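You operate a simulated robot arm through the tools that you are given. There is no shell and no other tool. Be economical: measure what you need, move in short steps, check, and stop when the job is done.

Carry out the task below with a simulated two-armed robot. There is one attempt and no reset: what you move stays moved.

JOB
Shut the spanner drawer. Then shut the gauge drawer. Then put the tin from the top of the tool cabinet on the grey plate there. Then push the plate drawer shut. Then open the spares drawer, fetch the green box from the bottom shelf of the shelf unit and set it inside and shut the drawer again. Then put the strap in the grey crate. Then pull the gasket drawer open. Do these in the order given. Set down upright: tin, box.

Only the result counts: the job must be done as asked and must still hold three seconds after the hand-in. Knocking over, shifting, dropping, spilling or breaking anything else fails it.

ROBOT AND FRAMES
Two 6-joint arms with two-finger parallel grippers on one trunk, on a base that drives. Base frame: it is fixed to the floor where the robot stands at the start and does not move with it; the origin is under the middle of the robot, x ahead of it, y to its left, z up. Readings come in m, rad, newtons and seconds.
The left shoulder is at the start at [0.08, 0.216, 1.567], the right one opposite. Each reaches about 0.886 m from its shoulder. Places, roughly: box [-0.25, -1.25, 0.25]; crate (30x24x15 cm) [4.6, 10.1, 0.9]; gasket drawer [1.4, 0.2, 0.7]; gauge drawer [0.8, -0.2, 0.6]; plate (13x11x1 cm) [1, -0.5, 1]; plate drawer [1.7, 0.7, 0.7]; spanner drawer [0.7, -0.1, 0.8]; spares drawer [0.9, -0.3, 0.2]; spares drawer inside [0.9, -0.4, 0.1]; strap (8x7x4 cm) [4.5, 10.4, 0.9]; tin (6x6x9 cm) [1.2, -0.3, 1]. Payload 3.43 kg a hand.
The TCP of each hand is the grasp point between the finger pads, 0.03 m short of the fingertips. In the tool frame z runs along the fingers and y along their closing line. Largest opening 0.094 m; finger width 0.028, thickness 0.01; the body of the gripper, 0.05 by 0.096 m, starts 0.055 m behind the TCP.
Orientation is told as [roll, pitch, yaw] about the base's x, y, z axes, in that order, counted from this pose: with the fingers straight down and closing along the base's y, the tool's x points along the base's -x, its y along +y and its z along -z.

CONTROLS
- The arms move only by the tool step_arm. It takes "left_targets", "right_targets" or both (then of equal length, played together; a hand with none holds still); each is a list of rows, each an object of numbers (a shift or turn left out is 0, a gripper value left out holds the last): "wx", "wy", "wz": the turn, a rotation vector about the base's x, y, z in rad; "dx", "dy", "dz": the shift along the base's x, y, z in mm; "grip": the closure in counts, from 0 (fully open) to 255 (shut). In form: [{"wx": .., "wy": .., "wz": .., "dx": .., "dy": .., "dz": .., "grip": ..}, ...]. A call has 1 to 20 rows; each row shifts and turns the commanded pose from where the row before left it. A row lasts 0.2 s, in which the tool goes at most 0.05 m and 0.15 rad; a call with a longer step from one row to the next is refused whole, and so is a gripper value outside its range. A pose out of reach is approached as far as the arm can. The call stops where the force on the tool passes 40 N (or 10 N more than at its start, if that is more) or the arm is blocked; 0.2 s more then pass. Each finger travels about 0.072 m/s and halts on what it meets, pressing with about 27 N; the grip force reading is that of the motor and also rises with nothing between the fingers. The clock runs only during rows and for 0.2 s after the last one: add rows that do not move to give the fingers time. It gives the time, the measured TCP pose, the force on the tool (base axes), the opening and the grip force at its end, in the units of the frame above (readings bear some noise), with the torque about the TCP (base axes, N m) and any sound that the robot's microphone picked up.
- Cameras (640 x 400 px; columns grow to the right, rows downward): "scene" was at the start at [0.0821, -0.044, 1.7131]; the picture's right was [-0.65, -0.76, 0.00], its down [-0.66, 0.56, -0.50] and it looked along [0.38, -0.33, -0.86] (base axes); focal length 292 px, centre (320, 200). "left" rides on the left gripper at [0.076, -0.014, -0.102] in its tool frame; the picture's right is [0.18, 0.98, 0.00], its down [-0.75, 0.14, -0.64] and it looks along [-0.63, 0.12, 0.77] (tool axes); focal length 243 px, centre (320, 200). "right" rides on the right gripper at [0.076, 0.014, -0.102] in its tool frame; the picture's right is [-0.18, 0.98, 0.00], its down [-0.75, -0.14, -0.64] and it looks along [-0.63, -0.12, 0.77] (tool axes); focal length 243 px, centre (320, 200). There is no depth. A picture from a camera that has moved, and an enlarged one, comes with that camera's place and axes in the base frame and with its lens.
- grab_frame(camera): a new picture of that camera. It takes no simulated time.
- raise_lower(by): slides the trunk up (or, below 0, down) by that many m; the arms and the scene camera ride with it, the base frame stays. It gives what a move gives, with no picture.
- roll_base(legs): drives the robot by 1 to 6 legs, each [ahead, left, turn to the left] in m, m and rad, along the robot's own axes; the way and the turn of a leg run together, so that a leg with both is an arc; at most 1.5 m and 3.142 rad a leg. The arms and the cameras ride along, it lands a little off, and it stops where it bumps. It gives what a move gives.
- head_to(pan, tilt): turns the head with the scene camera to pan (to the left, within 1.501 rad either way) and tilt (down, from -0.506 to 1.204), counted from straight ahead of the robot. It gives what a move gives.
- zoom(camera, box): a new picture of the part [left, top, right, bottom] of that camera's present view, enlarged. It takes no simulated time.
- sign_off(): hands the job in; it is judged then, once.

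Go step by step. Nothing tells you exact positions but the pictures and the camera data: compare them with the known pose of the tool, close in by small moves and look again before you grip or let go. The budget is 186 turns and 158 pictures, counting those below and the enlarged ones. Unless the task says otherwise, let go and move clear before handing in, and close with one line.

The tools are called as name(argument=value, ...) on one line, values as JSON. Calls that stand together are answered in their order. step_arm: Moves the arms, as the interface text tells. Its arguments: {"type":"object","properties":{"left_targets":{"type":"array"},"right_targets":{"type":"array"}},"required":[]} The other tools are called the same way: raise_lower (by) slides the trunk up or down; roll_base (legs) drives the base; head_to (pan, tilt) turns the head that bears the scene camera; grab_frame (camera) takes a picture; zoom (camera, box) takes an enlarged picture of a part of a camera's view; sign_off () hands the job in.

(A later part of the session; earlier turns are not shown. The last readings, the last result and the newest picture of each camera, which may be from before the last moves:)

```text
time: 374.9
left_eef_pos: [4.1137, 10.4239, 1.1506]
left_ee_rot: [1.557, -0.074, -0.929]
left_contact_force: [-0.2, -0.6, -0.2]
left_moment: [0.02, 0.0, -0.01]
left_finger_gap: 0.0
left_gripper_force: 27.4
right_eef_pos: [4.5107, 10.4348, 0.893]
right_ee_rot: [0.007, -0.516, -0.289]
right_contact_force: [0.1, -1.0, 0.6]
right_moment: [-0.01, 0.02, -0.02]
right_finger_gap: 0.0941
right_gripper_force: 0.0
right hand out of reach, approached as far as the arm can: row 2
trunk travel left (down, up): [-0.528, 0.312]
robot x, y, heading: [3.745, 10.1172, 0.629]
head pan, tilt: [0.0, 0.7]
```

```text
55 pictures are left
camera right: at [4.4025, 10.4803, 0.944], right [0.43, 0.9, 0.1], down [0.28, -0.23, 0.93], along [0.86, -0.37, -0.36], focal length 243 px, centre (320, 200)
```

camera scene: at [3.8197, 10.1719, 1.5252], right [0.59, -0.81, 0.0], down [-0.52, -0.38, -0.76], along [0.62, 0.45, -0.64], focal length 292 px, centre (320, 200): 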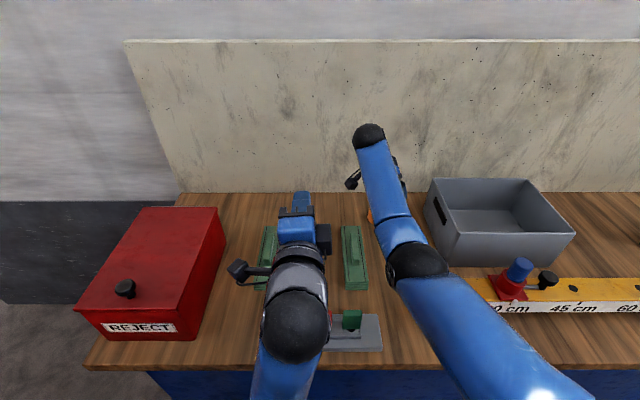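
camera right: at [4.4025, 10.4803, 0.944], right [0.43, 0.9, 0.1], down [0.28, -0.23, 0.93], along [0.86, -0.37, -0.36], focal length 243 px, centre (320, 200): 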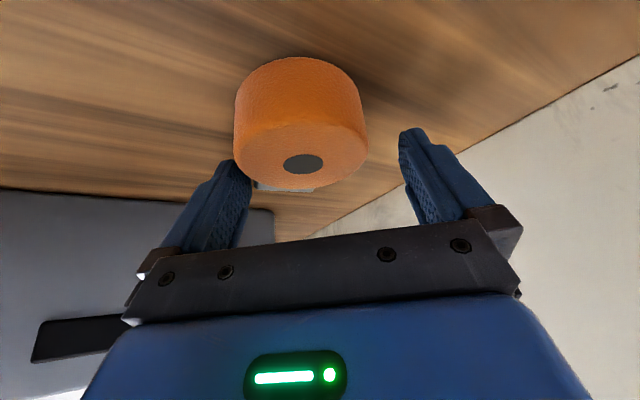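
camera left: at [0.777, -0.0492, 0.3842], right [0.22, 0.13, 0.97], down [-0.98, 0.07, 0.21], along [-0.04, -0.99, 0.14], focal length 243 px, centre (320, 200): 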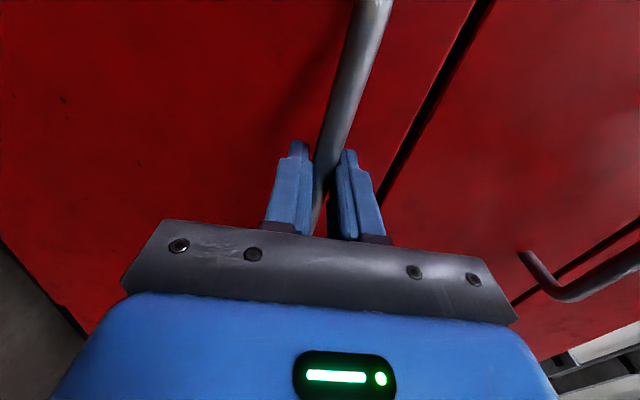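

step_arm(right_targets=[{"dx": -11, "dy": -6}, {"dz": -12}, {}])

grab_frame(camera="right")

```text
time: 375.7
left_eef_pos: [4.1123, 10.4236, 1.1518]
left_ee_rot: [1.558, -0.074, -0.93]
left_contact_force: [0.1, 0.0, 0.8]
left_moment: [-0.08, -0.01, 0.01]
left_finger_gap: 0.0
left_gripper_force: 26.6
right_eef_pos: [4.5087, 10.4351, 0.8833]
right_ee_rot: [0.012, -0.521, -0.29]
right_contact_force: [-0.2, -0.6, 13.2]
right_moment: [-0.67, 0.12, 0.01]
right_finger_gap: 0.0939
right_gripper_force: 0.0
right hand out of reach, approached as far as the arm can: row 1
trunk travel left (down, up): [-0.528, 0.312]
robot x, y, heading: [3.7434, 10.119, 0.623]
head pan, tilt: [0.0, 0.7]
```

```text
54 pictures are left
camera right: at [4.399, 10.4819, 0.9336], right [0.43, 0.9, 0.1], down [0.28, -0.24, 0.93], along [0.86, -0.37, -0.35], focal length 243 px, centre (320, 200)
```

right: 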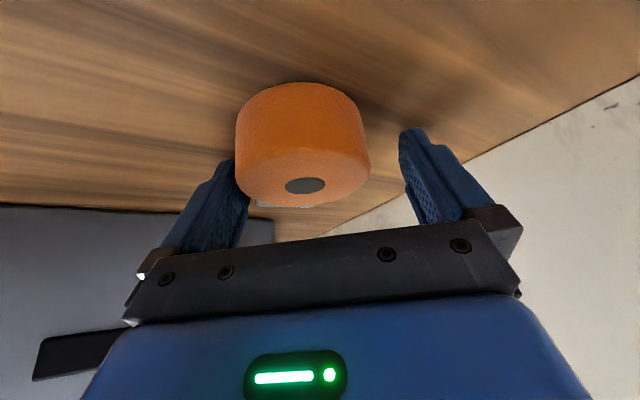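

The arm is stuck at its reach boundary, so I'll lift with the trunk, lower shoulder relation by moving the base a touch, then re-centre.

raise_lower(by=0.03)

roll_base(legs=[[0.03, 0, 0]])

step_arm(right_targets=[{"dx": -28, "dy": -21}, {"wx": -0.01}, {}])

grab_frame(camera="right")

```text
time: 376.5
left_eef_pos: [4.1132, 10.4248, 1.1798]
left_ee_rot: [1.557, -0.075, -0.93]
left_contact_force: [0.3, 0.3, -0.6]
left_moment: [0.0, 0.02, 0.02]
left_finger_gap: 0.0
left_gripper_force: 27.3
right_eef_pos: [4.5084, 10.4353, 0.9098]
right_ee_rot: [0.008, -0.516, -0.286]
right_contact_force: [0.3, 1.1, -0.2]
right_moment: [-0.03, -0.05, 0.0]
right_finger_gap: 0.094
right_gripper_force: 0.0
trunk travel left (down, up): [-0.558, 0.282]
robot x, y, heading: [3.7458, 10.1251, 0.63]
head pan, tilt: [0.0, 0.7]
```

```text
time: 377.3
left_eef_pos: [4.1341, 10.4395, 1.1816]
left_ee_rot: [1.561, -0.072, -0.929]
left_contact_force: [-0.2, 0.5, -0.4]
left_moment: [0.01, 0.03, -0.03]
left_finger_gap: 0.0
left_gripper_force: 26.8
right_eef_pos: [4.5313, 10.4508, 0.9119]
right_ee_rot: [0.01, -0.52, -0.289]
right_contact_force: [0.2, -0.5, 0.5]
right_moment: [0.03, 0.0, 0.01]
right_finger_gap: 0.094
right_gripper_force: 0.1
trunk travel left (down, up): [-0.558, 0.282]
robot x, y, heading: [3.7657, 10.1383, 0.629]
head pan, tilt: [0.0, 0.7]
```

```text
time: 378.1
left_eef_pos: [4.1377, 10.4423, 1.18]
left_ee_rot: [1.556, -0.074, -0.928]
left_contact_force: [0.2, -0.5, -0.8]
left_moment: [0.02, 0.0, -0.01]
left_finger_gap: 0.0001
left_gripper_force: 26.6
right_eef_pos: [4.5268, 10.4549, 0.902]
right_ee_rot: [-0.006, -0.521, -0.28]
right_contact_force: [-0.2, -0.2, 0.4]
right_moment: [0.01, 0.02, 0.0]
right_finger_gap: 0.094
right_gripper_force: 0.0
right hand out of reach, approached as far as the arm can: row 1
trunk travel left (down, up): [-0.558, 0.282]
robot x, y, heading: [3.7681, 10.1374, 0.632]
head pan, tilt: [0.0, 0.7]
```

```text
53 pictures are left
camera right: at [4.4174, 10.501, 0.9525], right [0.43, 0.9, 0.09], down [0.28, -0.23, 0.93], along [0.86, -0.37, -0.35], focal length 243 px, centre (320, 200)
```

right: 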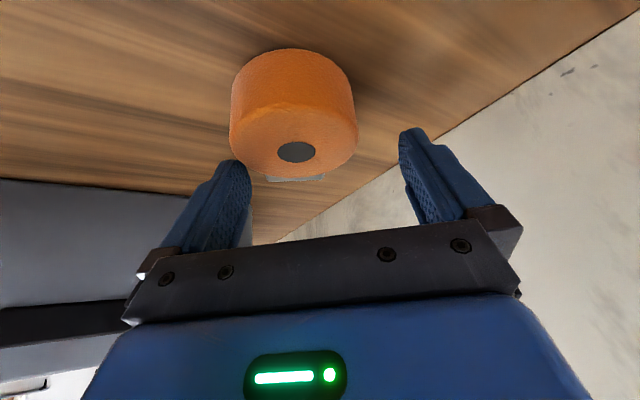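

The joint limit comes from the yawed wrist, not reach; I'll do the fine positioning with base and trunk instead.

roll_base(legs=[[-0.036, -0.005, 0]])

grab_frame(camera="right")

```text
time: 379.0
left_eef_pos: [4.1166, 10.4202, 1.1774]
left_ee_rot: [1.55, -0.072, -0.929]
left_contact_force: [1.1, 0.2, -0.4]
left_moment: [-0.01, -0.01, -0.01]
left_finger_gap: 0.0001
left_gripper_force: 27.2
right_eef_pos: [4.504, 10.4328, 0.8976]
right_ee_rot: [-0.009, -0.517, -0.277]
right_contact_force: [0.1, 1.0, 0.1]
right_moment: [-0.02, 0.0, -0.05]
right_finger_gap: 0.0941
right_gripper_force: 0.0
trunk travel left (down, up): [-0.558, 0.282]
robot x, y, heading: [3.745, 10.1121, 0.629]
head pan, tilt: [0.0, 0.7]
```

```text
52 pictures are left
camera right: at [4.3946, 10.4793, 0.9486], right [0.43, 0.9, 0.08], down [0.29, -0.22, 0.93], along [0.86, -0.38, -0.35], focal length 243 px, centre (320, 200)
```

right: 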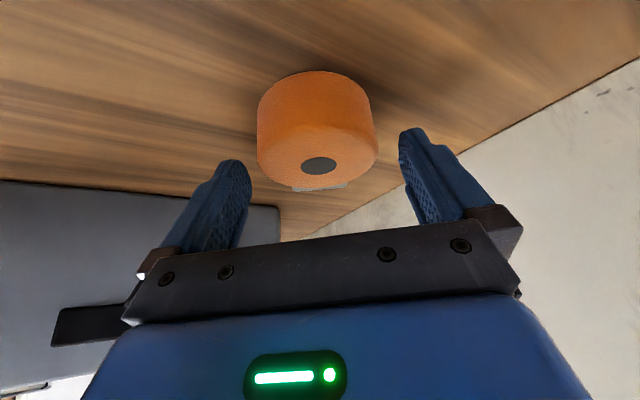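

Centred now (column 318). Lower 2.6 cm with the trunk.

raise_lower(by=-0.026)

grab_frame(camera="right")

```text
time: 379.7
left_eef_pos: [4.1099, 10.4174, 1.155]
left_ee_rot: [1.557, -0.073, -0.929]
left_contact_force: [0.5, -0.1, -0.6]
left_moment: [-0.01, 0.01, 0.01]
left_finger_gap: 0.0
left_gripper_force: 26.9
right_eef_pos: [4.5008, 10.432, 0.8831]
right_ee_rot: [0.003, -0.526, -0.281]
right_contact_force: [2.1, 4.7, 24.7]
right_moment: [-0.98, 0.21, 0.22]
right_finger_gap: 0.091
right_gripper_force: 0.0
trunk travel left (down, up): [-0.532, 0.308]
robot x, y, heading: [3.7446, 10.1098, 0.631]
head pan, tilt: [0.0, 0.7]
```

```text
51 pictures are left
camera right: at [4.3904, 10.478, 0.9324], right [0.42, 0.9, 0.1], down [0.28, -0.23, 0.93], along [0.86, -0.37, -0.34], focal length 243 px, centre (320, 200)
```

right: 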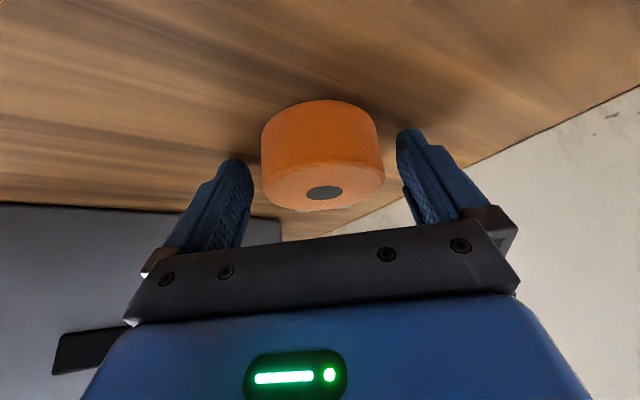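

The contact height is the same as before, so the fingertips are simply touching the bench (z≈0.85). Raise a few mm and close.

raise_lower(by=0.006)

step_arm(right_targets=[{"grip": 255}, {}, {}, {}, {}])

raise_lower(by=0.06)

grab_frame(camera="right")

```text
time: 380.3
left_eef_pos: [4.1091, 10.415, 1.1599]
left_ee_rot: [1.557, -0.072, -0.928]
left_contact_force: [1.3, 0.2, -1.0]
left_moment: [0.02, -0.01, 0.04]
left_finger_gap: 0.0
left_gripper_force: 26.5
right_eef_pos: [4.4992, 10.4269, 0.8834]
right_ee_rot: [-0.003, -0.52, -0.284]
right_contact_force: [0.4, 0.3, 13.2]
right_moment: [0.63, -0.25, -0.23]
right_finger_gap: 0.0938
right_gripper_force: 0.1
trunk travel left (down, up): [-0.538, 0.302]
robot x, y, heading: [3.7443, 10.1105, 0.627]
head pan, tilt: [0.0, 0.7]
```

```text
time: 381.5
left_eef_pos: [4.1093, 10.4168, 1.1599]
left_ee_rot: [1.557, -0.072, -0.93]
left_contact_force: [0.1, -0.4, -0.3]
left_moment: [0.01, -0.02, 0.0]
left_finger_gap: 0.0001
left_gripper_force: 27.2
right_eef_pos: [4.4981, 10.4301, 0.884]
right_ee_rot: [-0.006, -0.519, -0.282]
right_contact_force: [-5.5, 2.6, 9.9]
right_moment: [0.4, -0.08, 0.15]
right_finger_gap: 0.0649
right_gripper_force: 27.4
trunk travel left (down, up): [-0.538, 0.302]
robot x, y, heading: [3.7414, 10.1126, 0.631]
head pan, tilt: [0.0, 0.7]
```

```text
time: 382.5
left_eef_pos: [4.1134, 10.4173, 1.2196]
left_ee_rot: [1.556, -0.073, -0.928]
left_contact_force: [0.0, -0.4, 0.4]
left_moment: [0.01, -0.02, 0.0]
left_finger_gap: 0.0
left_gripper_force: 27.4
right_eef_pos: [4.5015, 10.4293, 0.942]
right_ee_rot: [-0.005, -0.519, -0.28]
right_contact_force: [0.3, 0.1, -1.5]
right_moment: [0.01, 0.03, 0.0]
right_finger_gap: 0.065
right_gripper_force: 26.5
trunk travel left (down, up): [-0.598, 0.242]
robot x, y, heading: [3.7416, 10.1115, 0.628]
head pan, tilt: [0.0, 0.7]
```

```text
50 pictures are left
camera right: at [4.392, 10.4763, 0.9917], right [0.43, 0.9, 0.09], down [0.28, -0.23, 0.93], along [0.86, -0.37, -0.35], focal length 243 px, centre (320, 200)
```

right: 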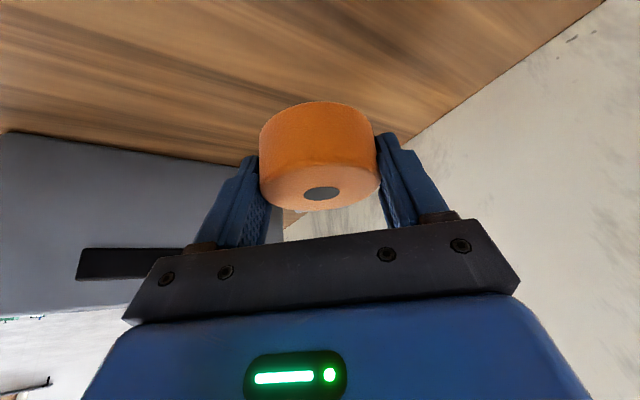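

The strap is held. I'll raise it above the crate rim, then strafe right and slightly back so it is over the crate's centre at about [4.60, 10.135].

raise_lower(by=0.2)

roll_base(legs=[[-0.09, 0, 0], [0, -0.31, 0]])

grab_frame(camera="right")

grab_frame(camera="scene")

```text
time: 384.6
left_eef_pos: [4.1126, 10.4181, 1.4194]
left_ee_rot: [1.554, -0.073, -0.929]
left_contact_force: [0.6, 0.1, -0.3]
left_moment: [0.02, 0.02, -0.01]
left_finger_gap: 0.0
left_gripper_force: 27.1
right_eef_pos: [4.5014, 10.4303, 1.1434]
right_ee_rot: [-0.004, -0.519, -0.281]
right_contact_force: [0.5, 0.2, -2.6]
right_moment: [0.02, 0.0, -0.01]
right_finger_gap: 0.0647
right_gripper_force: 27.0
trunk travel left (down, up): [-0.798, 0.042]
robot x, y, heading: [3.7423, 10.1115, 0.633]
head pan, tilt: [0.0, 0.7]
```

```text
time: 387.4
left_eef_pos: [4.2173, 10.1167, 1.4202]
left_ee_rot: [1.557, -0.076, -0.925]
left_contact_force: [0.2, -0.4, 0.0]
left_moment: [0.0, 0.01, -0.04]
left_finger_gap: 0.0001
left_gripper_force: 27.2
right_eef_pos: [4.6055, 10.1296, 1.1434]
right_ee_rot: [-0.004, -0.522, -0.278]
right_contact_force: [0.6, 0.8, -1.7]
right_moment: [-0.02, 0.02, 0.01]
right_finger_gap: 0.0648
right_gripper_force: 26.9
trunk travel left (down, up): [-0.798, 0.042]
robot x, y, heading: [3.853, 9.8054, 0.633]
head pan, tilt: [0.0, 0.7]
```

```text
49 pictures are left
camera right: at [4.496, 10.1762, 1.1935], right [0.42, 0.9, 0.09], down [0.28, -0.22, 0.93], along [0.86, -0.37, -0.35], focal length 243 px, centre (320, 200)
```

right: 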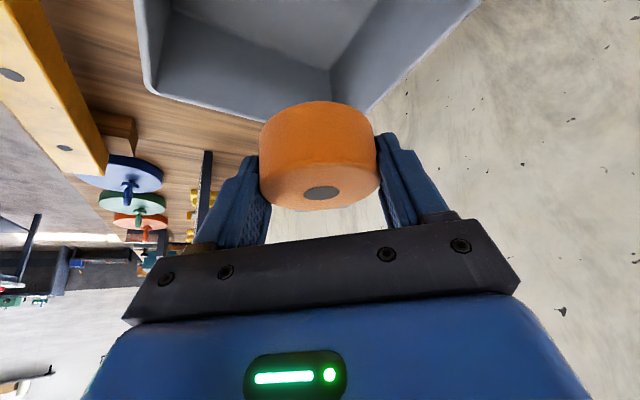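

```text
48 pictures are left
camera scene: at [3.9421, 9.8778, 1.7402], right [0.59, -0.81, 0.0], down [-0.52, -0.38, -0.77], along [0.62, 0.45, -0.64], focal length 292 px, centre (320, 200)
```

scene: 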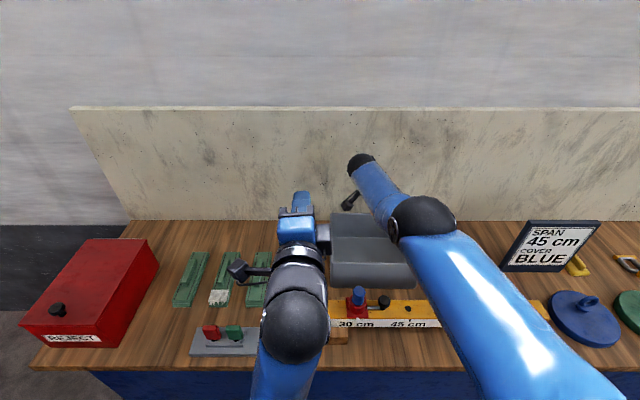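

Over the crate: strap near its centre-right with margins on all sides. Lowering 20 cm and checking.

raise_lower(by=-0.19)

grab_frame(camera="scene")

grab_frame(camera="right")

```text
time: 389.5
left_eef_pos: [4.2195, 10.1145, 1.2297]
left_ee_rot: [1.556, -0.072, -0.926]
left_contact_force: [1.1, -0.1, 0.3]
left_moment: [0.03, 0.0, 0.0]
left_finger_gap: 0.0
left_gripper_force: 26.7
right_eef_pos: [4.609, 10.128, 0.9518]
right_ee_rot: [-0.004, -0.521, -0.277]
right_contact_force: [0.6, 0.6, -1.8]
right_moment: [0.01, 0.02, 0.0]
right_finger_gap: 0.0647
right_gripper_force: 27.0
trunk travel left (down, up): [-0.608, 0.232]
robot x, y, heading: [3.8514, 9.8068, 0.634]
head pan, tilt: [0.0, 0.7]
```

```text
47 pictures are left
camera scene: at [3.9458, 9.8752, 1.5502], right [0.59, -0.81, 0.0], down [-0.52, -0.38, -0.76], along [0.62, 0.45, -0.64], focal length 292 px, centre (320, 200)
```

scene: 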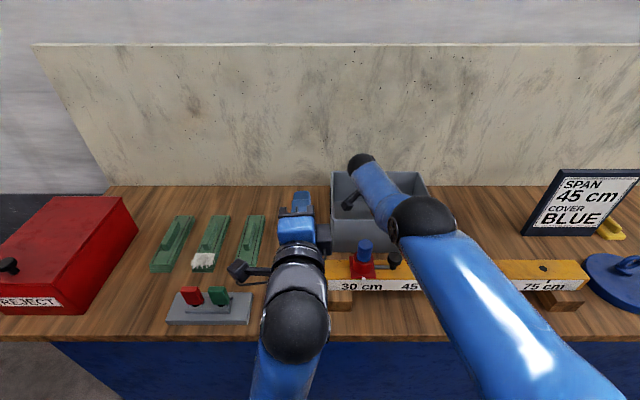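

```text
46 pictures are left
camera right: at [4.4984, 10.1745, 1.0027], right [0.42, 0.9, 0.09], down [0.28, -0.23, 0.93], along [0.86, -0.37, -0.35], focal length 243 px, centre (320, 200)
```

right: 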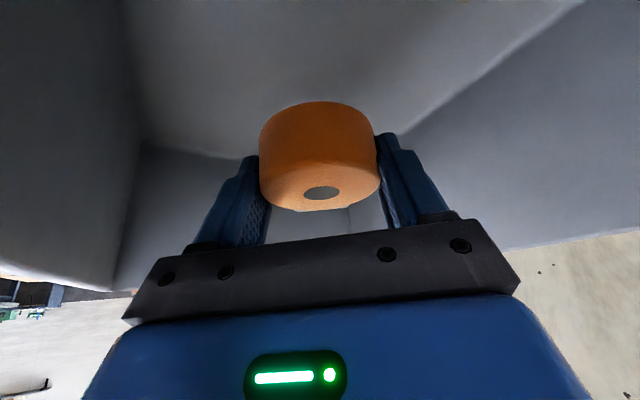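

The strap is inside the crate walls. Lower 5 cm more, then release.

raise_lower(by=-0.05)

step_arm(right_targets=[{"grip": 140}, {"grip": 60}, {}, {}])

raise_lower(by=0.28)

grab_frame(camera="right")

```text
time: 390.4
left_eef_pos: [4.2207, 10.114, 1.1797]
left_ee_rot: [1.556, -0.073, -0.925]
left_contact_force: [-1.2, -0.6, 0.1]
left_moment: [0.01, 0.0, 0.01]
left_finger_gap: 0.0001
left_gripper_force: 26.7
right_eef_pos: [4.6083, 10.1275, 0.9035]
right_ee_rot: [-0.004, -0.521, -0.277]
right_contact_force: [-1.0, -0.2, -1.5]
right_moment: [0.03, 0.05, 0.0]
right_finger_gap: 0.065
right_gripper_force: 27.0
trunk travel left (down, up): [-0.558, 0.282]
robot x, y, heading: [3.8557, 9.8085, 0.629]
head pan, tilt: [0.0, 0.7]
```

```text
time: 391.4
left_eef_pos: [4.2193, 10.1127, 1.1795]
left_ee_rot: [1.556, -0.074, -0.926]
left_contact_force: [-0.1, 0.5, 0.2]
left_moment: [0.02, -0.02, -0.02]
left_finger_gap: 0.0
left_gripper_force: 26.9
right_eef_pos: [4.6076, 10.1276, 0.9024]
right_ee_rot: [-0.004, -0.52, -0.276]
right_contact_force: [1.3, -0.3, 0.0]
right_moment: [0.0, 0.0, -0.02]
right_finger_gap: 0.0721
right_gripper_force: 0.0
trunk travel left (down, up): [-0.558, 0.282]
robot x, y, heading: [3.8497, 9.806, 0.631]
head pan, tilt: [0.0, 0.7]
```

```text
time: 394.3
left_eef_pos: [4.2203, 10.1138, 1.4598]
left_ee_rot: [1.555, -0.072, -0.925]
left_contact_force: [-0.7, -0.1, 0.0]
left_moment: [-0.01, 0.03, 0.02]
left_finger_gap: 0.0
left_gripper_force: 26.6
right_eef_pos: [4.6082, 10.1276, 1.1826]
right_ee_rot: [-0.003, -0.52, -0.277]
right_contact_force: [0.4, -0.5, 0.8]
right_moment: [0.01, -0.03, 0.03]
right_finger_gap: 0.0722
right_gripper_force: 0.0
trunk travel left (down, up): [-0.838, 0.002]
robot x, y, heading: [3.8508, 9.8055, 0.632]
head pan, tilt: [0.0, 0.7]
```

```text
45 pictures are left
camera right: at [4.4982, 10.1745, 1.2326], right [0.42, 0.9, 0.09], down [0.28, -0.23, 0.93], along [0.86, -0.37, -0.35], focal length 243 px, centre (320, 200)
```

right: 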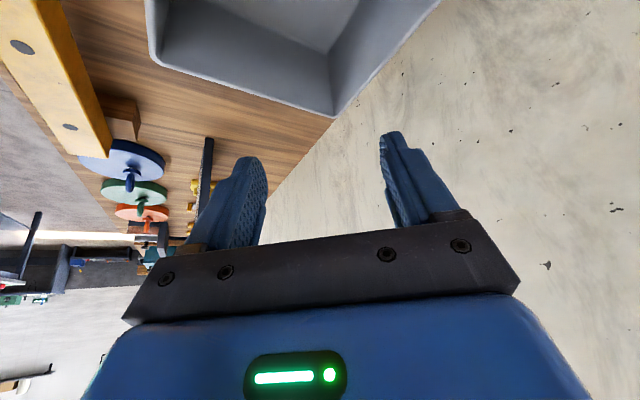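

Released. I'll back away, retract the right hand, and verify the strap in the crate.

roll_base(legs=[[-0.2, 0, 0]])

step_arm(right_targets=[{"wz": 0.15, "dx": -30, "dy": -22}, {"wz": 0.15, "dx": -30, "dy": -22}, {"wz": 0.15, "dx": -30, "dy": -22}, {"wz": 0.15, "dx": -30, "dy": -22}, {"wz": 0.15, "dx": -30, "dy": -22}, {"wz": 0.15, "dx": -30, "dy": -22}])

head_to(pan=0.2, tilt=0.65)

grab_frame(camera="scene")

```text
time: 395.9
left_eef_pos: [4.0629, 10.0003, 1.4566]
left_ee_rot: [1.551, -0.074, -0.923]
left_contact_force: [0.4, 0.3, -0.6]
left_moment: [-0.01, -0.02, -0.02]
left_finger_gap: 0.0
left_gripper_force: 27.2
right_eef_pos: [4.4497, 10.0137, 1.1798]
right_ee_rot: [-0.009, -0.517, -0.273]
right_contact_force: [-1.0, -0.4, 0.3]
right_moment: [-0.05, 0.01, -0.06]
right_finger_gap: 0.0719
right_gripper_force: 0.0
trunk travel left (down, up): [-0.838, 0.002]
robot x, y, heading: [3.6905, 9.6856, 0.633]
head pan, tilt: [0.0, 0.7]
```

```text
time: 397.2
left_eef_pos: [4.0607, 9.9973, 1.458]
left_ee_rot: [1.555, -0.072, -0.924]
left_contact_force: [1.2, 1.1, -0.6]
left_moment: [-0.01, 0.0, 0.0]
left_finger_gap: 0.0
left_gripper_force: 27.0
right_eef_pos: [4.4501, 10.0545, 1.1153]
right_ee_rot: [-0.002, -0.518, 0.624]
right_contact_force: [-0.3, -0.9, 0.0]
right_moment: [-0.02, 0.04, 0.0]
right_finger_gap: 0.0718
right_gripper_force: 0.0
right hand out of reach, approached as far as the arm can: row 1, 2, 3, 4, 5, 6
trunk travel left (down, up): [-0.838, 0.002]
robot x, y, heading: [3.6889, 9.6874, 0.63]
head pan, tilt: [0.0, 0.7]
```

```text
time: 398.0
left_eef_pos: [4.0593, 9.9981, 1.46]
left_ee_rot: [1.554, -0.073, -0.924]
left_contact_force: [0.6, 0.1, 0.1]
left_moment: [-0.02, -0.02, -0.03]
left_finger_gap: 0.0
left_gripper_force: 26.9
right_eef_pos: [4.4484, 10.0545, 1.1159]
right_ee_rot: [-0.004, -0.518, 0.622]
right_contact_force: [0.1, -0.2, 0.1]
right_moment: [0.0, -0.04, 0.02]
right_finger_gap: 0.0719
right_gripper_force: 0.1
trunk travel left (down, up): [-0.838, 0.002]
robot x, y, heading: [3.691, 9.691, 0.637]
head pan, tilt: [0.201, 0.649]
```

```text
44 pictures are left
camera scene: at [3.7759, 9.772, 1.7844], right [0.74, -0.67, 0.0], down [-0.41, -0.45, -0.8], along [0.53, 0.59, -0.61], focal length 292 px, centre (320, 200)
```

scene: 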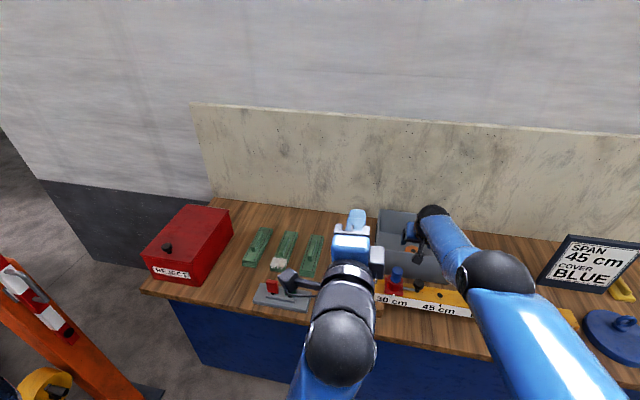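

The orange strap is visible inside the crate. Retracting the right hand.

step_arm(right_targets=[{"dx": -10, "dy": -7, "dz": 30}, {"dx": -30, "dy": -22, "dz": 5}, {"dx": -30, "dy": -22, "dz": 5}, {"dx": -30, "dy": -22, "dz": 5}, {"dx": -30, "dy": -22, "dz": 5}, {"dx": -30, "dy": -22}, {"dx": -30, "dy": -22}])

zoom(camera="scene", box=[340, 180, 500, 300])

```text
time: 399.6
left_eef_pos: [4.0592, 9.9975, 1.4595]
left_ee_rot: [1.555, -0.074, -0.922]
left_contact_force: [-0.6, 0.5, -0.8]
left_moment: [-0.02, -0.02, 0.01]
left_finger_gap: 0.0001
left_gripper_force: 26.9
right_eef_pos: [4.4344, 10.0657, 1.1107]
right_ee_rot: [-0.005, -0.518, 0.623]
right_contact_force: [0.6, -0.5, 0.4]
right_moment: [0.04, 0.01, 0.02]
right_finger_gap: 0.072
right_gripper_force: 0.0
right hand out of reach, approached as far as the arm can: row 1, 2, 3, 4, 5, 6, 7
trunk travel left (down, up): [-0.838, 0.002]
robot x, y, heading: [3.6928, 9.6911, 0.629]
head pan, tilt: [0.201, 0.649]
```

```text
3.33 times, centred on (420, 240) of scene
camera zoom: at [3.7754, 9.7721, 1.7845], right [0.74, -0.67, 0.0], down [-0.41, -0.45, -0.8], along [0.53, 0.59, -0.6], focal length 974 px, centre (-13, 67)
```

zoom: 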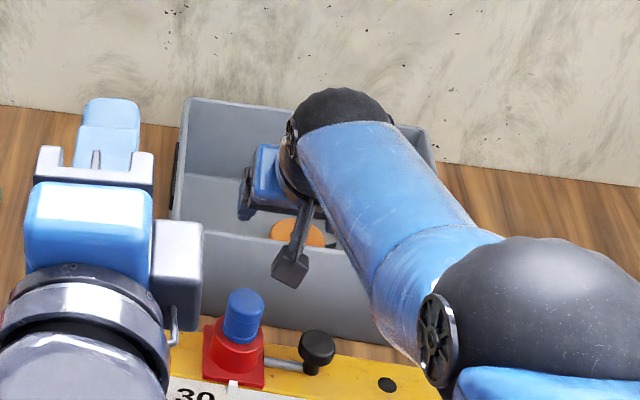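

The strap lies in the crate. The arm is in an awkward stretched pose, so I'll back off and turn into the aisle first, then fold it.

roll_base(legs=[[-0.1, 0, 0], [0, 0, -1.575]])

step_arm(right_targets=[{"dz": -40}, {"dz": -40}, {"dx": -23, "dy": 32, "dz": -10}, {"dx": -23, "dy": 32, "dz": -10}, {"dx": -23, "dy": 32}, {"dx": -23, "dy": 32}, {"dx": -23, "dy": 32}, {"dx": -23, "dy": 32}])

head_to(pan=0.0, tilt=0.35)

grab_frame(camera="scene")

```text
time: 404.5
left_eef_pos: [3.928, 9.2705, 1.4597]
left_ee_rot: [1.556, -0.073, -2.473]
left_contact_force: [0.8, 0.4, 0.3]
left_moment: [0.03, 0.0, -0.01]
left_finger_gap: 0.0001
left_gripper_force: 26.9
right_eef_pos: [4.0035, 8.8939, 1.1106]
right_ee_rot: [-0.005, -0.519, -0.925]
right_contact_force: [0.5, -0.3, 0.3]
right_moment: [0.0, 0.0, 0.01]
right_finger_gap: 0.0719
right_gripper_force: 0.1
trunk travel left (down, up): [-0.838, 0.002]
robot x, y, heading: [3.6136, 9.6339, -0.919]
head pan, tilt: [0.201, 0.649]
```

```text
time: 406.3
left_eef_pos: [3.9275, 9.2712, 1.4589]
left_ee_rot: [1.555, -0.073, -2.473]
left_contact_force: [0.2, 0.3, -0.4]
left_moment: [-0.01, 0.02, -0.02]
left_finger_gap: 0.0
left_gripper_force: 27.2
right_eef_pos: [3.9659, 8.9959, 0.924]
right_ee_rot: [-0.002, -0.517, -0.928]
right_contact_force: [-0.8, -1.2, 0.0]
right_moment: [-0.01, 0.04, 0.04]
right_finger_gap: 0.0719
right_gripper_force: 0.0
right hand out of reach, approached as far as the arm can: row 1, 2, 3, 4, 5, 6, 7, 8
trunk travel left (down, up): [-0.838, 0.002]
robot x, y, heading: [3.6125, 9.6306, -0.919]
head pan, tilt: [0.201, 0.649]
```

```text
time: 407.1
left_eef_pos: [3.9282, 9.2698, 1.4586]
left_ee_rot: [1.556, -0.075, -2.473]
left_contact_force: [0.0, -0.7, 1.5]
left_moment: [0.0, 0.01, -0.02]
left_finger_gap: 0.0
left_gripper_force: 27.5
right_eef_pos: [3.9662, 8.9971, 0.9225]
right_ee_rot: [-0.002, -0.517, -0.928]
right_contact_force: [0.0, 0.1, -0.5]
right_moment: [0.0, -0.03, 0.01]
right_finger_gap: 0.0719
right_gripper_force: 0.0
trunk travel left (down, up): [-0.838, 0.002]
robot x, y, heading: [3.6132, 9.6325, -0.915]
head pan, tilt: [0.0, 0.351]
```

```text
42 pictures are left
camera scene: at [3.6878, 9.5331, 1.8115], right [-0.79, -0.61, 0.0], down [-0.21, 0.27, -0.94], along [0.57, -0.74, -0.34], focal length 292 px, centre (320, 200)
```

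scene: 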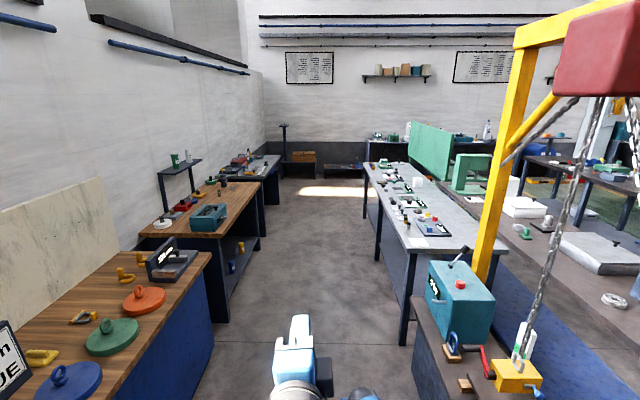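

The way back along the aisle is clear. I'll fold the right hand a bit more and drive back toward the wall aisle.

step_arm(right_targets=[{"dx": -23, "dy": 32, "dz": 10}, {"dx": -23, "dy": 32, "dz": 10}, {"dx": -23, "dy": 32, "dz": 10}, {"dx": -23, "dy": 32, "dz": 10}, {"dx": -23, "dy": 32, "dz": 10}, {"dx": -23, "dy": 32, "dz": 10}, {"dx": -23, "dy": 32, "dz": 10}, {"dx": -23, "dy": 32, "dz": 10}])

roll_base(legs=[[0, 0.09, -0.03], [1.5, 0, 0], [1.5, 0, 0], [1.5, 0, 0], [0.8, 0, 0], [0, 0, -1.571]])

grab_frame(camera="scene")

```text
time: 408.9
left_eef_pos: [3.926, 9.2709, 1.4596]
left_ee_rot: [1.557, -0.073, -2.472]
left_contact_force: [0.6, -1.2, 0.5]
left_moment: [0.01, -0.03, -0.02]
left_finger_gap: 0.0005
left_gripper_force: 26.6
right_eef_pos: [3.9495, 9.1428, 0.8187]
right_ee_rot: [-0.004, -0.519, -0.926]
right_contact_force: [-0.4, -0.1, -0.6]
right_moment: [0.01, 0.05, 0.01]
right_finger_gap: 0.0718
right_gripper_force: 0.2
right hand out of reach, approached as far as the arm can: row 1, 2, 3, 4, 5, 6, 7, 8
trunk travel left (down, up): [-0.838, 0.002]
robot x, y, heading: [3.609, 9.6324, -0.912]
head pan, tilt: [0.0, 0.351]
```

```text
time: 438.8
left_eef_pos: [6.3118, 5.0701, 1.4596]
left_ee_rot: [1.556, -0.073, 2.15]
left_contact_force: [-0.2, 0.8, -1.1]
left_moment: [0.01, 0.02, -0.02]
left_finger_gap: 0.0002
left_gripper_force: 27.4
right_eef_pos: [6.1811, 5.0593, 0.8197]
right_ee_rot: [-0.003, -0.518, -2.584]
right_contact_force: [0.1, 0.4, -0.5]
right_moment: [0.01, -0.01, 0.0]
right_finger_gap: 0.0718
right_gripper_force: 0.0
trunk travel left (down, up): [-0.838, 0.002]
robot x, y, heading: [6.6982, 5.3536, -2.576]
head pan, tilt: [0.0, 0.351]
```

```text
41 pictures are left
camera scene: at [6.5956, 5.286, 1.8115], right [-0.54, 0.84, 0.0], down [0.29, 0.18, -0.94], along [-0.79, -0.5, -0.34], focal length 292 px, centre (320, 200)
```

scene: 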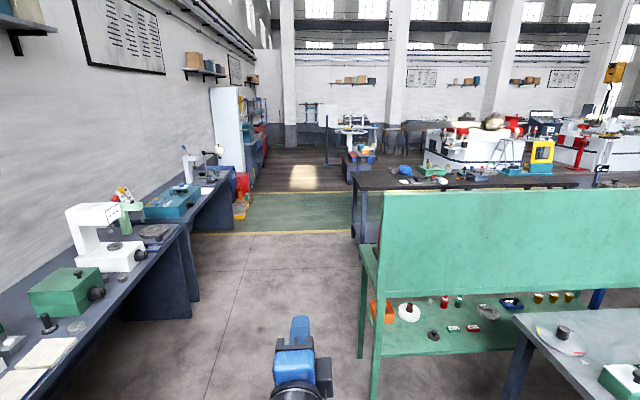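

The way back along the wall is clear. I'll straighten, keep a bit closer to the wall past the green table, and drive back to the bench area.

roll_base(legs=[[0, 0.15, 0.06], [1.5, 0, 0], [1.5, 0, 0], [1.5, 0, 0], [1.45, -0.2, 0], [0.7, 0, 0]])

grab_frame(camera="scene")

```text
time: 471.6
left_eef_pos: [0.8972, 1.1614, 1.4608]
left_ee_rot: [1.557, -0.074, 2.217]
left_contact_force: [-0.2, 0.8, 0.1]
left_moment: [-0.03, 0.0, 0.01]
left_finger_gap: 0.0
left_gripper_force: 27.1
right_eef_pos: [0.7654, 1.1392, 0.8206]
right_ee_rot: [-0.003, -0.519, -2.52]
right_contact_force: [-0.2, 0.6, -0.7]
right_moment: [0.01, 0.0, 0.0]
right_finger_gap: 0.0721
right_gripper_force: 0.0
trunk travel left (down, up): [-0.838, 0.002]
robot x, y, heading: [1.2609, 1.4636, -2.501]
head pan, tilt: [0.0, 0.351]
```

```text
40 pictures are left
camera scene: at [1.1663, 1.3954, 1.8118], right [-0.59, 0.81, 0.0], down [0.28, 0.2, -0.94], along [-0.76, -0.56, -0.34], focal length 292 px, centre (320, 200)
```

scene: 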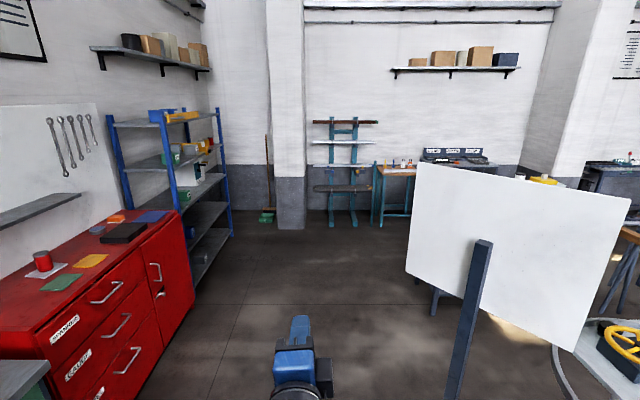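

I'm back near the bench. Turning to face it; then I'll move the right hand aside and prepare the left for the gasket handle (l≈1.28, z≈0.815).

roll_base(legs=[[0, 0, 1.556], [0, -0.6, 0]])

step_arm(right_targets=[{"dx": -36, "dy": -8}, {"dx": -36, "dy": -8}, {"dx": -36, "dy": -8}, {"dx": -36, "dy": -8}, {"dx": -36, "dy": -8}, {"dx": -36, "dy": -8}, {"dx": -36, "dy": -8}])

head_to(pan=0.0, tilt=0.75)

grab_frame(camera="scene")

```text
time: 478.8
left_eef_pos: [1.0824, 0.7527, 1.4593]
left_ee_rot: [1.554, -0.074, -2.5]
left_contact_force: [0.6, 0.2, -0.3]
left_moment: [0.01, -0.02, 0.0]
left_finger_gap: 0.0
left_gripper_force: 27.3
right_eef_pos: [1.1012, 0.6227, 0.8196]
right_ee_rot: [-0.005, -0.519, -0.953]
right_contact_force: [0.6, -1.2, 0.0]
right_moment: [0.01, 0.01, -0.01]
right_finger_gap: 0.0718
right_gripper_force: 0.2
trunk travel left (down, up): [-0.838, 0.002]
robot x, y, heading: [0.7722, 1.1209, -0.943]
head pan, tilt: [0.0, 0.351]
```

```text
time: 480.4
left_eef_pos: [1.0793, 0.7511, 1.4605]
left_ee_rot: [1.557, -0.07, -2.5]
left_contact_force: [0.0, 0.7, 0.8]
left_moment: [-0.02, -0.01, 0.01]
left_finger_gap: 0.0
left_gripper_force: 26.8
right_eef_pos: [0.8858, 0.5322, 0.7506]
right_ee_rot: [-0.003, -0.517, -0.956]
right_contact_force: [-0.6, 0.7, -0.1]
right_moment: [0.0, 0.0, -0.05]
right_finger_gap: 0.072
right_gripper_force: 0.1
right hand out of reach, approached as far as the arm can: row 1, 2, 3, 4, 5, 6, 7
trunk travel left (down, up): [-0.838, 0.002]
robot x, y, heading: [0.779, 1.1173, -0.946]
head pan, tilt: [0.0, 0.351]
```

```text
time: 481.2
left_eef_pos: [1.0813, 0.7505, 1.4602]
left_ee_rot: [1.556, -0.073, -2.503]
left_contact_force: [-0.4, 0.7, -0.4]
left_moment: [0.01, 0.0, 0.01]
left_finger_gap: 0.0
left_gripper_force: 27.2
right_eef_pos: [0.8874, 0.5329, 0.7502]
right_ee_rot: [-0.005, -0.519, -0.951]
right_contact_force: [0.6, -1.0, -0.1]
right_moment: [0.02, 0.02, -0.01]
right_finger_gap: 0.0721
right_gripper_force: 0.1
trunk travel left (down, up): [-0.838, 0.002]
robot x, y, heading: [0.7766, 1.1211, -0.947]
head pan, tilt: [0.0, 0.75]
```

```text
39 pictures are left
camera scene: at [0.8435, 1.0286, 1.776], right [-0.81, -0.59, 0.0], down [-0.4, 0.55, -0.73], along [0.43, -0.59, -0.68], focal length 292 px, centre (320, 200)
```

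scene: 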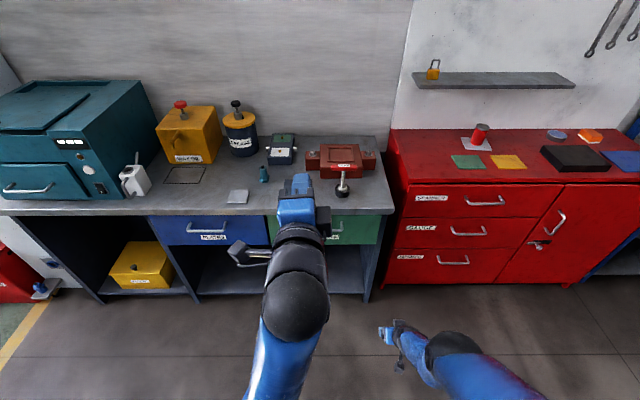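

Aligned at l≈1.29. Lower the trunk and bring the left hand (open, rolled) down to handle height.

raise_lower(by=-0.25)

step_arm(left_targets=[{"dx": 14, "dy": -19.4, "dz": -39, "grip": 0}, {"dx": 14, "dy": -19.4, "dz": -39}, {"dx": 14, "dy": -19.4, "dz": -39}, {"dx": 14, "dy": -19.4, "dz": -39}, {"dx": 14, "dy": -19.4, "dz": -39}, {"dx": 14, "dy": -19.4, "dz": -39}, {"dx": 14, "dy": -19.4, "dz": -39}, {"dx": 14, "dy": -19.4, "dz": -39}, {"dx": 14, "dy": -19.4, "dz": -39}, {"dx": 14, "dy": -19.4, "dz": -39}])

grab_frame(camera="left")

grab_frame(camera="scene")

```text
time: 483.8
left_eef_pos: [1.0814, 0.7524, 1.21]
left_ee_rot: [1.555, -0.074, -2.501]
left_contact_force: [1.2, -0.5, -1.2]
left_moment: [-0.02, -0.01, 0.0]
left_finger_gap: 0.0
left_gripper_force: 27.3
right_eef_pos: [0.8871, 0.5319, 0.5007]
right_ee_rot: [-0.005, -0.518, -0.953]
right_contact_force: [-0.2, 0.0, 0.4]
right_moment: [-0.02, 0.01, -0.02]
right_finger_gap: 0.072
right_gripper_force: 0.0
trunk travel left (down, up): [-0.588, 0.252]
robot x, y, heading: [0.7785, 1.1191, -0.944]
head pan, tilt: [0.0, 0.75]
```

```text
time: 486.0
left_eef_pos: [1.2235, 0.5557, 0.8187]
left_ee_rot: [1.554, -0.072, -2.503]
left_contact_force: [0.3, 0.0, -0.2]
left_moment: [0.0, -0.02, -0.03]
left_finger_gap: 0.094
left_gripper_force: 0.0
right_eef_pos: [0.8868, 0.5315, 0.5009]
right_ee_rot: [-0.003, -0.516, -0.953]
right_contact_force: [-0.8, 0.5, 0.8]
right_moment: [-0.01, -0.04, -0.02]
right_finger_gap: 0.0719
right_gripper_force: 0.1
trunk travel left (down, up): [-0.588, 0.252]
robot x, y, heading: [0.7733, 1.1221, -0.942]
head pan, tilt: [0.0, 0.75]
```

```text
38 pictures are left
camera left: at [1.2211, 0.6834, 0.8011], right [0.21, 0.14, 0.97], down [-0.98, 0.07, 0.21], along [-0.04, -0.99, 0.15], focal length 243 px, centre (320, 200)
```

left: 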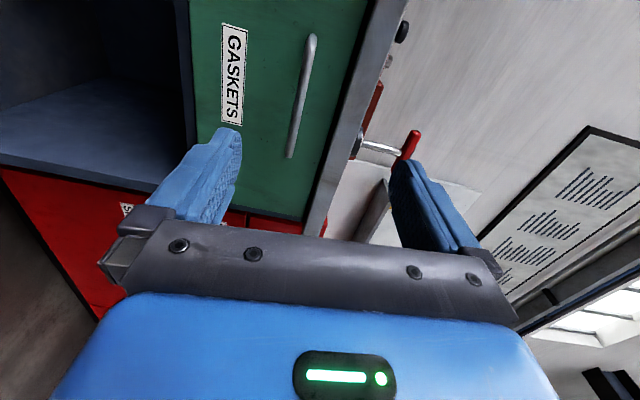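

```text
37 pictures are left
camera scene: at [0.8442, 1.0271, 1.5257], right [-0.81, -0.59, 0.0], down [-0.4, 0.55, -0.73], along [0.43, -0.59, -0.68], focal length 292 px, centre (320, 200)
```

scene: 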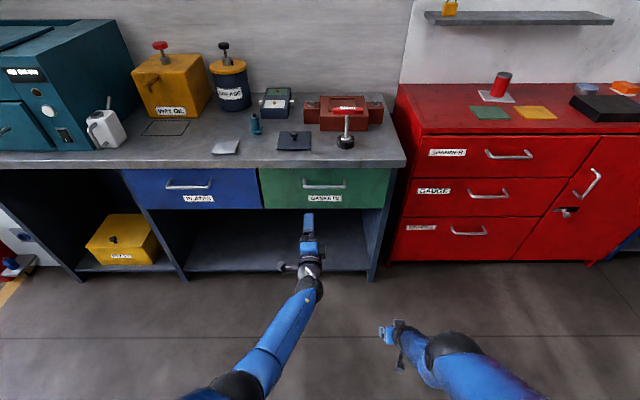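

Handle at l≈1.27, z≈0.81. Shift 4.5 cm right, down 1 cm, and drive forward in two steps.

step_arm(left_targets=[{"dz": -10}, {}])

roll_base(legs=[[0.14, -0.045, 0]])

grab_frame(camera="left")

```text
time: 486.6
left_eef_pos: [1.2214, 0.5568, 0.8085]
left_ee_rot: [1.556, -0.075, -2.502]
left_contact_force: [0.1, 0.3, -0.9]
left_moment: [-0.03, 0.0, 0.03]
left_finger_gap: 0.0937
left_gripper_force: 0.1
right_eef_pos: [0.8877, 0.5322, 0.5012]
right_ee_rot: [-0.003, -0.517, -0.955]
right_contact_force: [0.5, -1.1, 1.2]
right_moment: [0.01, 0.0, 0.0]
right_finger_gap: 0.072
right_gripper_force: 0.0
trunk travel left (down, up): [-0.588, 0.252]
robot x, y, heading: [0.7801, 1.1206, -0.942]
head pan, tilt: [0.0, 0.75]
```

```text
time: 488.0
left_eef_pos: [1.2647, 0.4219, 0.8097]
left_ee_rot: [1.556, -0.074, -2.502]
left_contact_force: [0.2, -0.3, 1.0]
left_moment: [0.04, 0.01, 0.01]
left_finger_gap: 0.0942
left_gripper_force: 0.2
right_eef_pos: [0.9304, 0.3965, 0.5009]
right_ee_rot: [-0.006, -0.519, -0.955]
right_contact_force: [-0.4, 0.5, -0.2]
right_moment: [-0.01, -0.01, 0.03]
right_finger_gap: 0.072
right_gripper_force: 0.0
trunk travel left (down, up): [-0.588, 0.252]
robot x, y, heading: [0.8187, 0.983, -0.941]
head pan, tilt: [0.0, 0.75]
```

```text
36 pictures are left
camera left: at [1.2628, 0.5493, 0.7934], right [0.21, 0.14, 0.97], down [-0.98, 0.07, 0.2], along [-0.04, -0.99, 0.15], focal length 243 px, centre (320, 200)
```

left: 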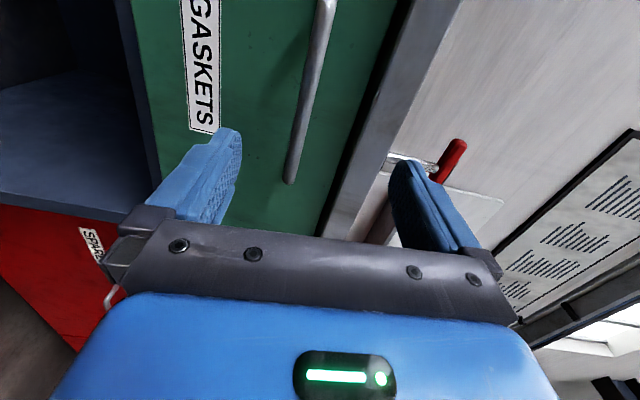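

Good alignment. To stay below the bench's edge I'll half-close the fingers (≈6 cm) and drive the last 10 cm.

step_arm(left_targets=[{"grip": 90}, {}, {}])

roll_base(legs=[[0.1, 0, 0]])

grab_frame(camera="left")

```text
time: 488.8
left_eef_pos: [1.265, 0.4202, 0.8097]
left_ee_rot: [1.555, -0.071, -2.501]
left_contact_force: [0.3, 0.1, -0.3]
left_moment: [0.01, 0.0, 0.03]
left_finger_gap: 0.0607
left_gripper_force: 0.1
right_eef_pos: [0.9298, 0.3945, 0.499]
right_ee_rot: [-0.005, -0.517, -0.953]
right_contact_force: [0.4, 0.4, 0.0]
right_moment: [0.01, 0.0, -0.03]
right_finger_gap: 0.0721
right_gripper_force: 0.0
trunk travel left (down, up): [-0.588, 0.252]
robot x, y, heading: [0.821, 0.9826, -0.939]
head pan, tilt: [0.0, 0.75]
```

```text
time: 489.9
left_eef_pos: [1.3235, 0.3392, 0.8104]
left_ee_rot: [1.557, -0.074, -2.501]
left_contact_force: [-0.2, -0.3, -0.1]
left_moment: [0.0, 0.0, -0.01]
left_finger_gap: 0.0608
left_gripper_force: 0.0
right_eef_pos: [0.991, 0.3133, 0.5018]
right_ee_rot: [-0.005, -0.519, -0.953]
right_contact_force: [0.2, 0.2, -0.2]
right_moment: [0.02, -0.01, 0.0]
right_finger_gap: 0.072
right_gripper_force: 0.0
trunk travel left (down, up): [-0.588, 0.252]
robot x, y, heading: [0.8763, 0.9001, -0.943]
head pan, tilt: [0.0, 0.75]
```

```text
35 pictures are left
camera left: at [1.3224, 0.4672, 0.793], right [0.21, 0.14, 0.97], down [-0.98, 0.07, 0.2], along [-0.04, -0.99, 0.15], focal length 243 px, centre (320, 200)
```

left: 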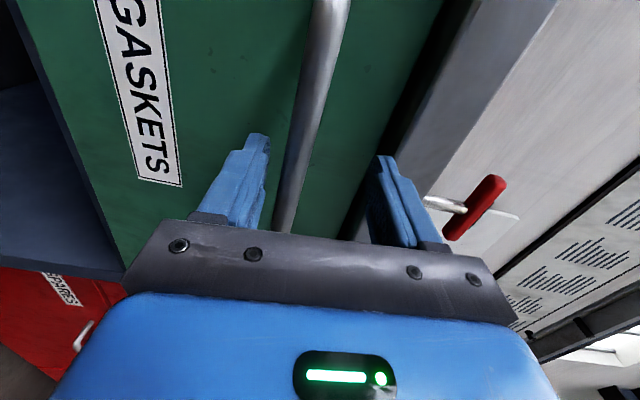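

The bar is between the fingers. Closing.

step_arm(left_targets=[{"grip": 255}, {}, {}, {}])

roll_base(legs=[[-0.3, 0, 0]])

grab_frame(camera="scene")

```text
time: 490.8
left_eef_pos: [1.3214, 0.3413, 0.7949]
left_ee_rot: [1.529, -0.06, -2.507]
left_contact_force: [0.1, -5.8, -19.6]
left_moment: [0.81, -1.03, 1.01]
left_finger_gap: 0.0155
left_gripper_force: 45.1
right_eef_pos: [0.9898, 0.3127, 0.5006]
right_ee_rot: [-0.003, -0.517, -0.955]
right_contact_force: [-0.4, 0.7, -0.4]
right_moment: [0.0, 0.01, 0.0]
right_finger_gap: 0.0721
right_gripper_force: 0.0
trunk travel left (down, up): [-0.588, 0.252]
robot x, y, heading: [0.879, 0.9024, -0.942]
head pan, tilt: [0.0, 0.75]
stopped in row 4 (left hand): the force on the tool passed its limit at 42 N (the readings are from after the stop); the commanded pose is now the measured one
```

```text
time: 492.8
left_eef_pos: [1.1512, 0.5746, 0.7953]
left_ee_rot: [1.53, -0.066, -2.508]
left_contact_force: [3.5, -0.9, -27.1]
left_moment: [1.01, -0.96, -0.7]
left_finger_gap: 0.0157
left_gripper_force: 44.7
right_eef_pos: [0.819, 0.5466, 0.4976]
right_ee_rot: [-0.004, -0.512, -0.957]
right_contact_force: [0.1, 0.9, 0.4]
right_moment: [0.02, -0.02, -0.01]
right_finger_gap: 0.072
right_gripper_force: 0.0
trunk travel left (down, up): [-0.588, 0.252]
robot x, y, heading: [0.7091, 1.1412, -0.945]
head pan, tilt: [0.0, 0.75]
```

```text
34 pictures are left
camera scene: at [0.78, 1.0397, 1.5254], right [-0.81, -0.58, 0.0], down [-0.4, 0.56, -0.73], along [0.43, -0.59, -0.69], focal length 292 px, centre (320, 200)
```

scene: 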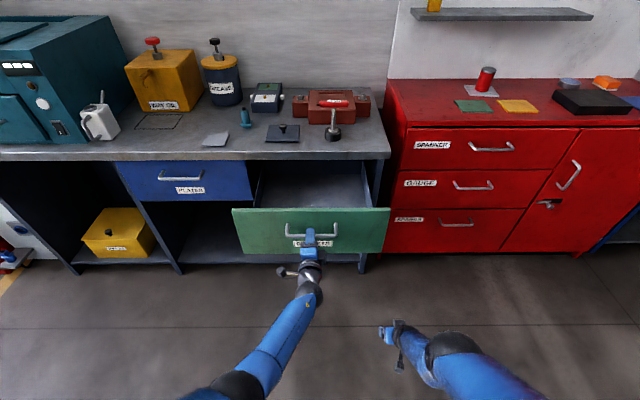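

The gasket drawer is pulled open about 29 cm; everything else stays shut. Releasing and backing clear.

step_arm(left_targets=[{"grip": 0}, {}, {}, {}])

roll_base(legs=[[-0.15, 0, 0]])

head_to(pan=-0.3, tilt=0.65)

grab_frame(camera="scene")

```text
time: 493.8
left_eef_pos: [1.1497, 0.5765, 0.7982]
left_ee_rot: [1.534, -0.065, -2.508]
left_contact_force: [0.5, 0.1, 0.6]
left_moment: [-0.01, 0.01, 0.0]
left_finger_gap: 0.0939
left_gripper_force: 0.2
right_eef_pos: [0.8185, 0.5487, 0.5008]
right_ee_rot: [-0.003, -0.517, -0.957]
right_contact_force: [1.1, 1.0, -0.2]
right_moment: [0.03, -0.04, 0.03]
right_finger_gap: 0.0719
right_gripper_force: 0.0
trunk travel left (down, up): [-0.588, 0.252]
robot x, y, heading: [0.7077, 1.1353, -0.942]
head pan, tilt: [0.0, 0.75]
```

```text
time: 495.1
left_eef_pos: [1.063, 0.6964, 0.7956]
left_ee_rot: [1.533, -0.065, -2.508]
left_contact_force: [0.0, 1.1, -0.5]
left_moment: [0.0, -0.01, 0.01]
left_finger_gap: 0.0936
left_gripper_force: 0.0
right_eef_pos: [0.7329, 0.6688, 0.4998]
right_ee_rot: [-0.004, -0.517, -0.957]
right_contact_force: [-0.7, 0.3, 0.6]
right_moment: [-0.01, -0.03, -0.02]
right_finger_gap: 0.0719
right_gripper_force: 0.1
trunk travel left (down, up): [-0.588, 0.252]
robot x, y, heading: [0.6225, 1.2541, -0.944]
head pan, tilt: [0.0, 0.75]
```

```text
time: 495.9
left_eef_pos: [1.0633, 0.6978, 0.8]
left_ee_rot: [1.537, -0.065, -2.506]
left_contact_force: [1.4, -0.8, -0.3]
left_moment: [0.02, -0.01, 0.03]
left_finger_gap: 0.0942
left_gripper_force: 0.1
right_eef_pos: [0.7317, 0.6693, 0.5013]
right_ee_rot: [-0.003, -0.519, -0.957]
right_contact_force: [0.0, 0.3, 0.5]
right_moment: [0.03, 0.01, 0.05]
right_finger_gap: 0.0719
right_gripper_force: 0.1
trunk travel left (down, up): [-0.588, 0.252]
robot x, y, heading: [0.6196, 1.2563, -0.943]
head pan, tilt: [-0.3, 0.649]
```

```text
33 pictures are left
camera scene: at [0.668, 1.1511, 1.5346], right [-0.95, -0.32, 0.0], down [-0.19, 0.57, -0.8], along [0.25, -0.75, -0.6], focal length 292 px, centre (320, 200)
```

scene: 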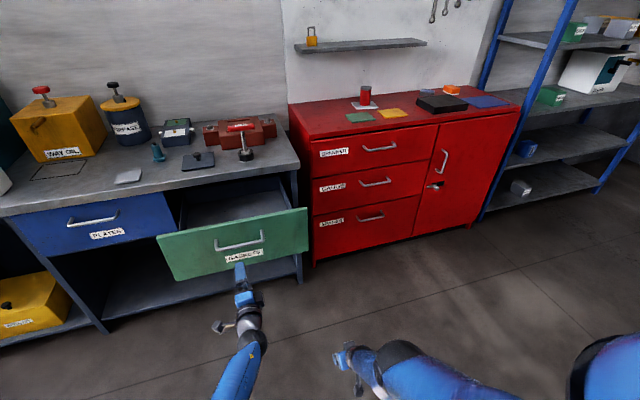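

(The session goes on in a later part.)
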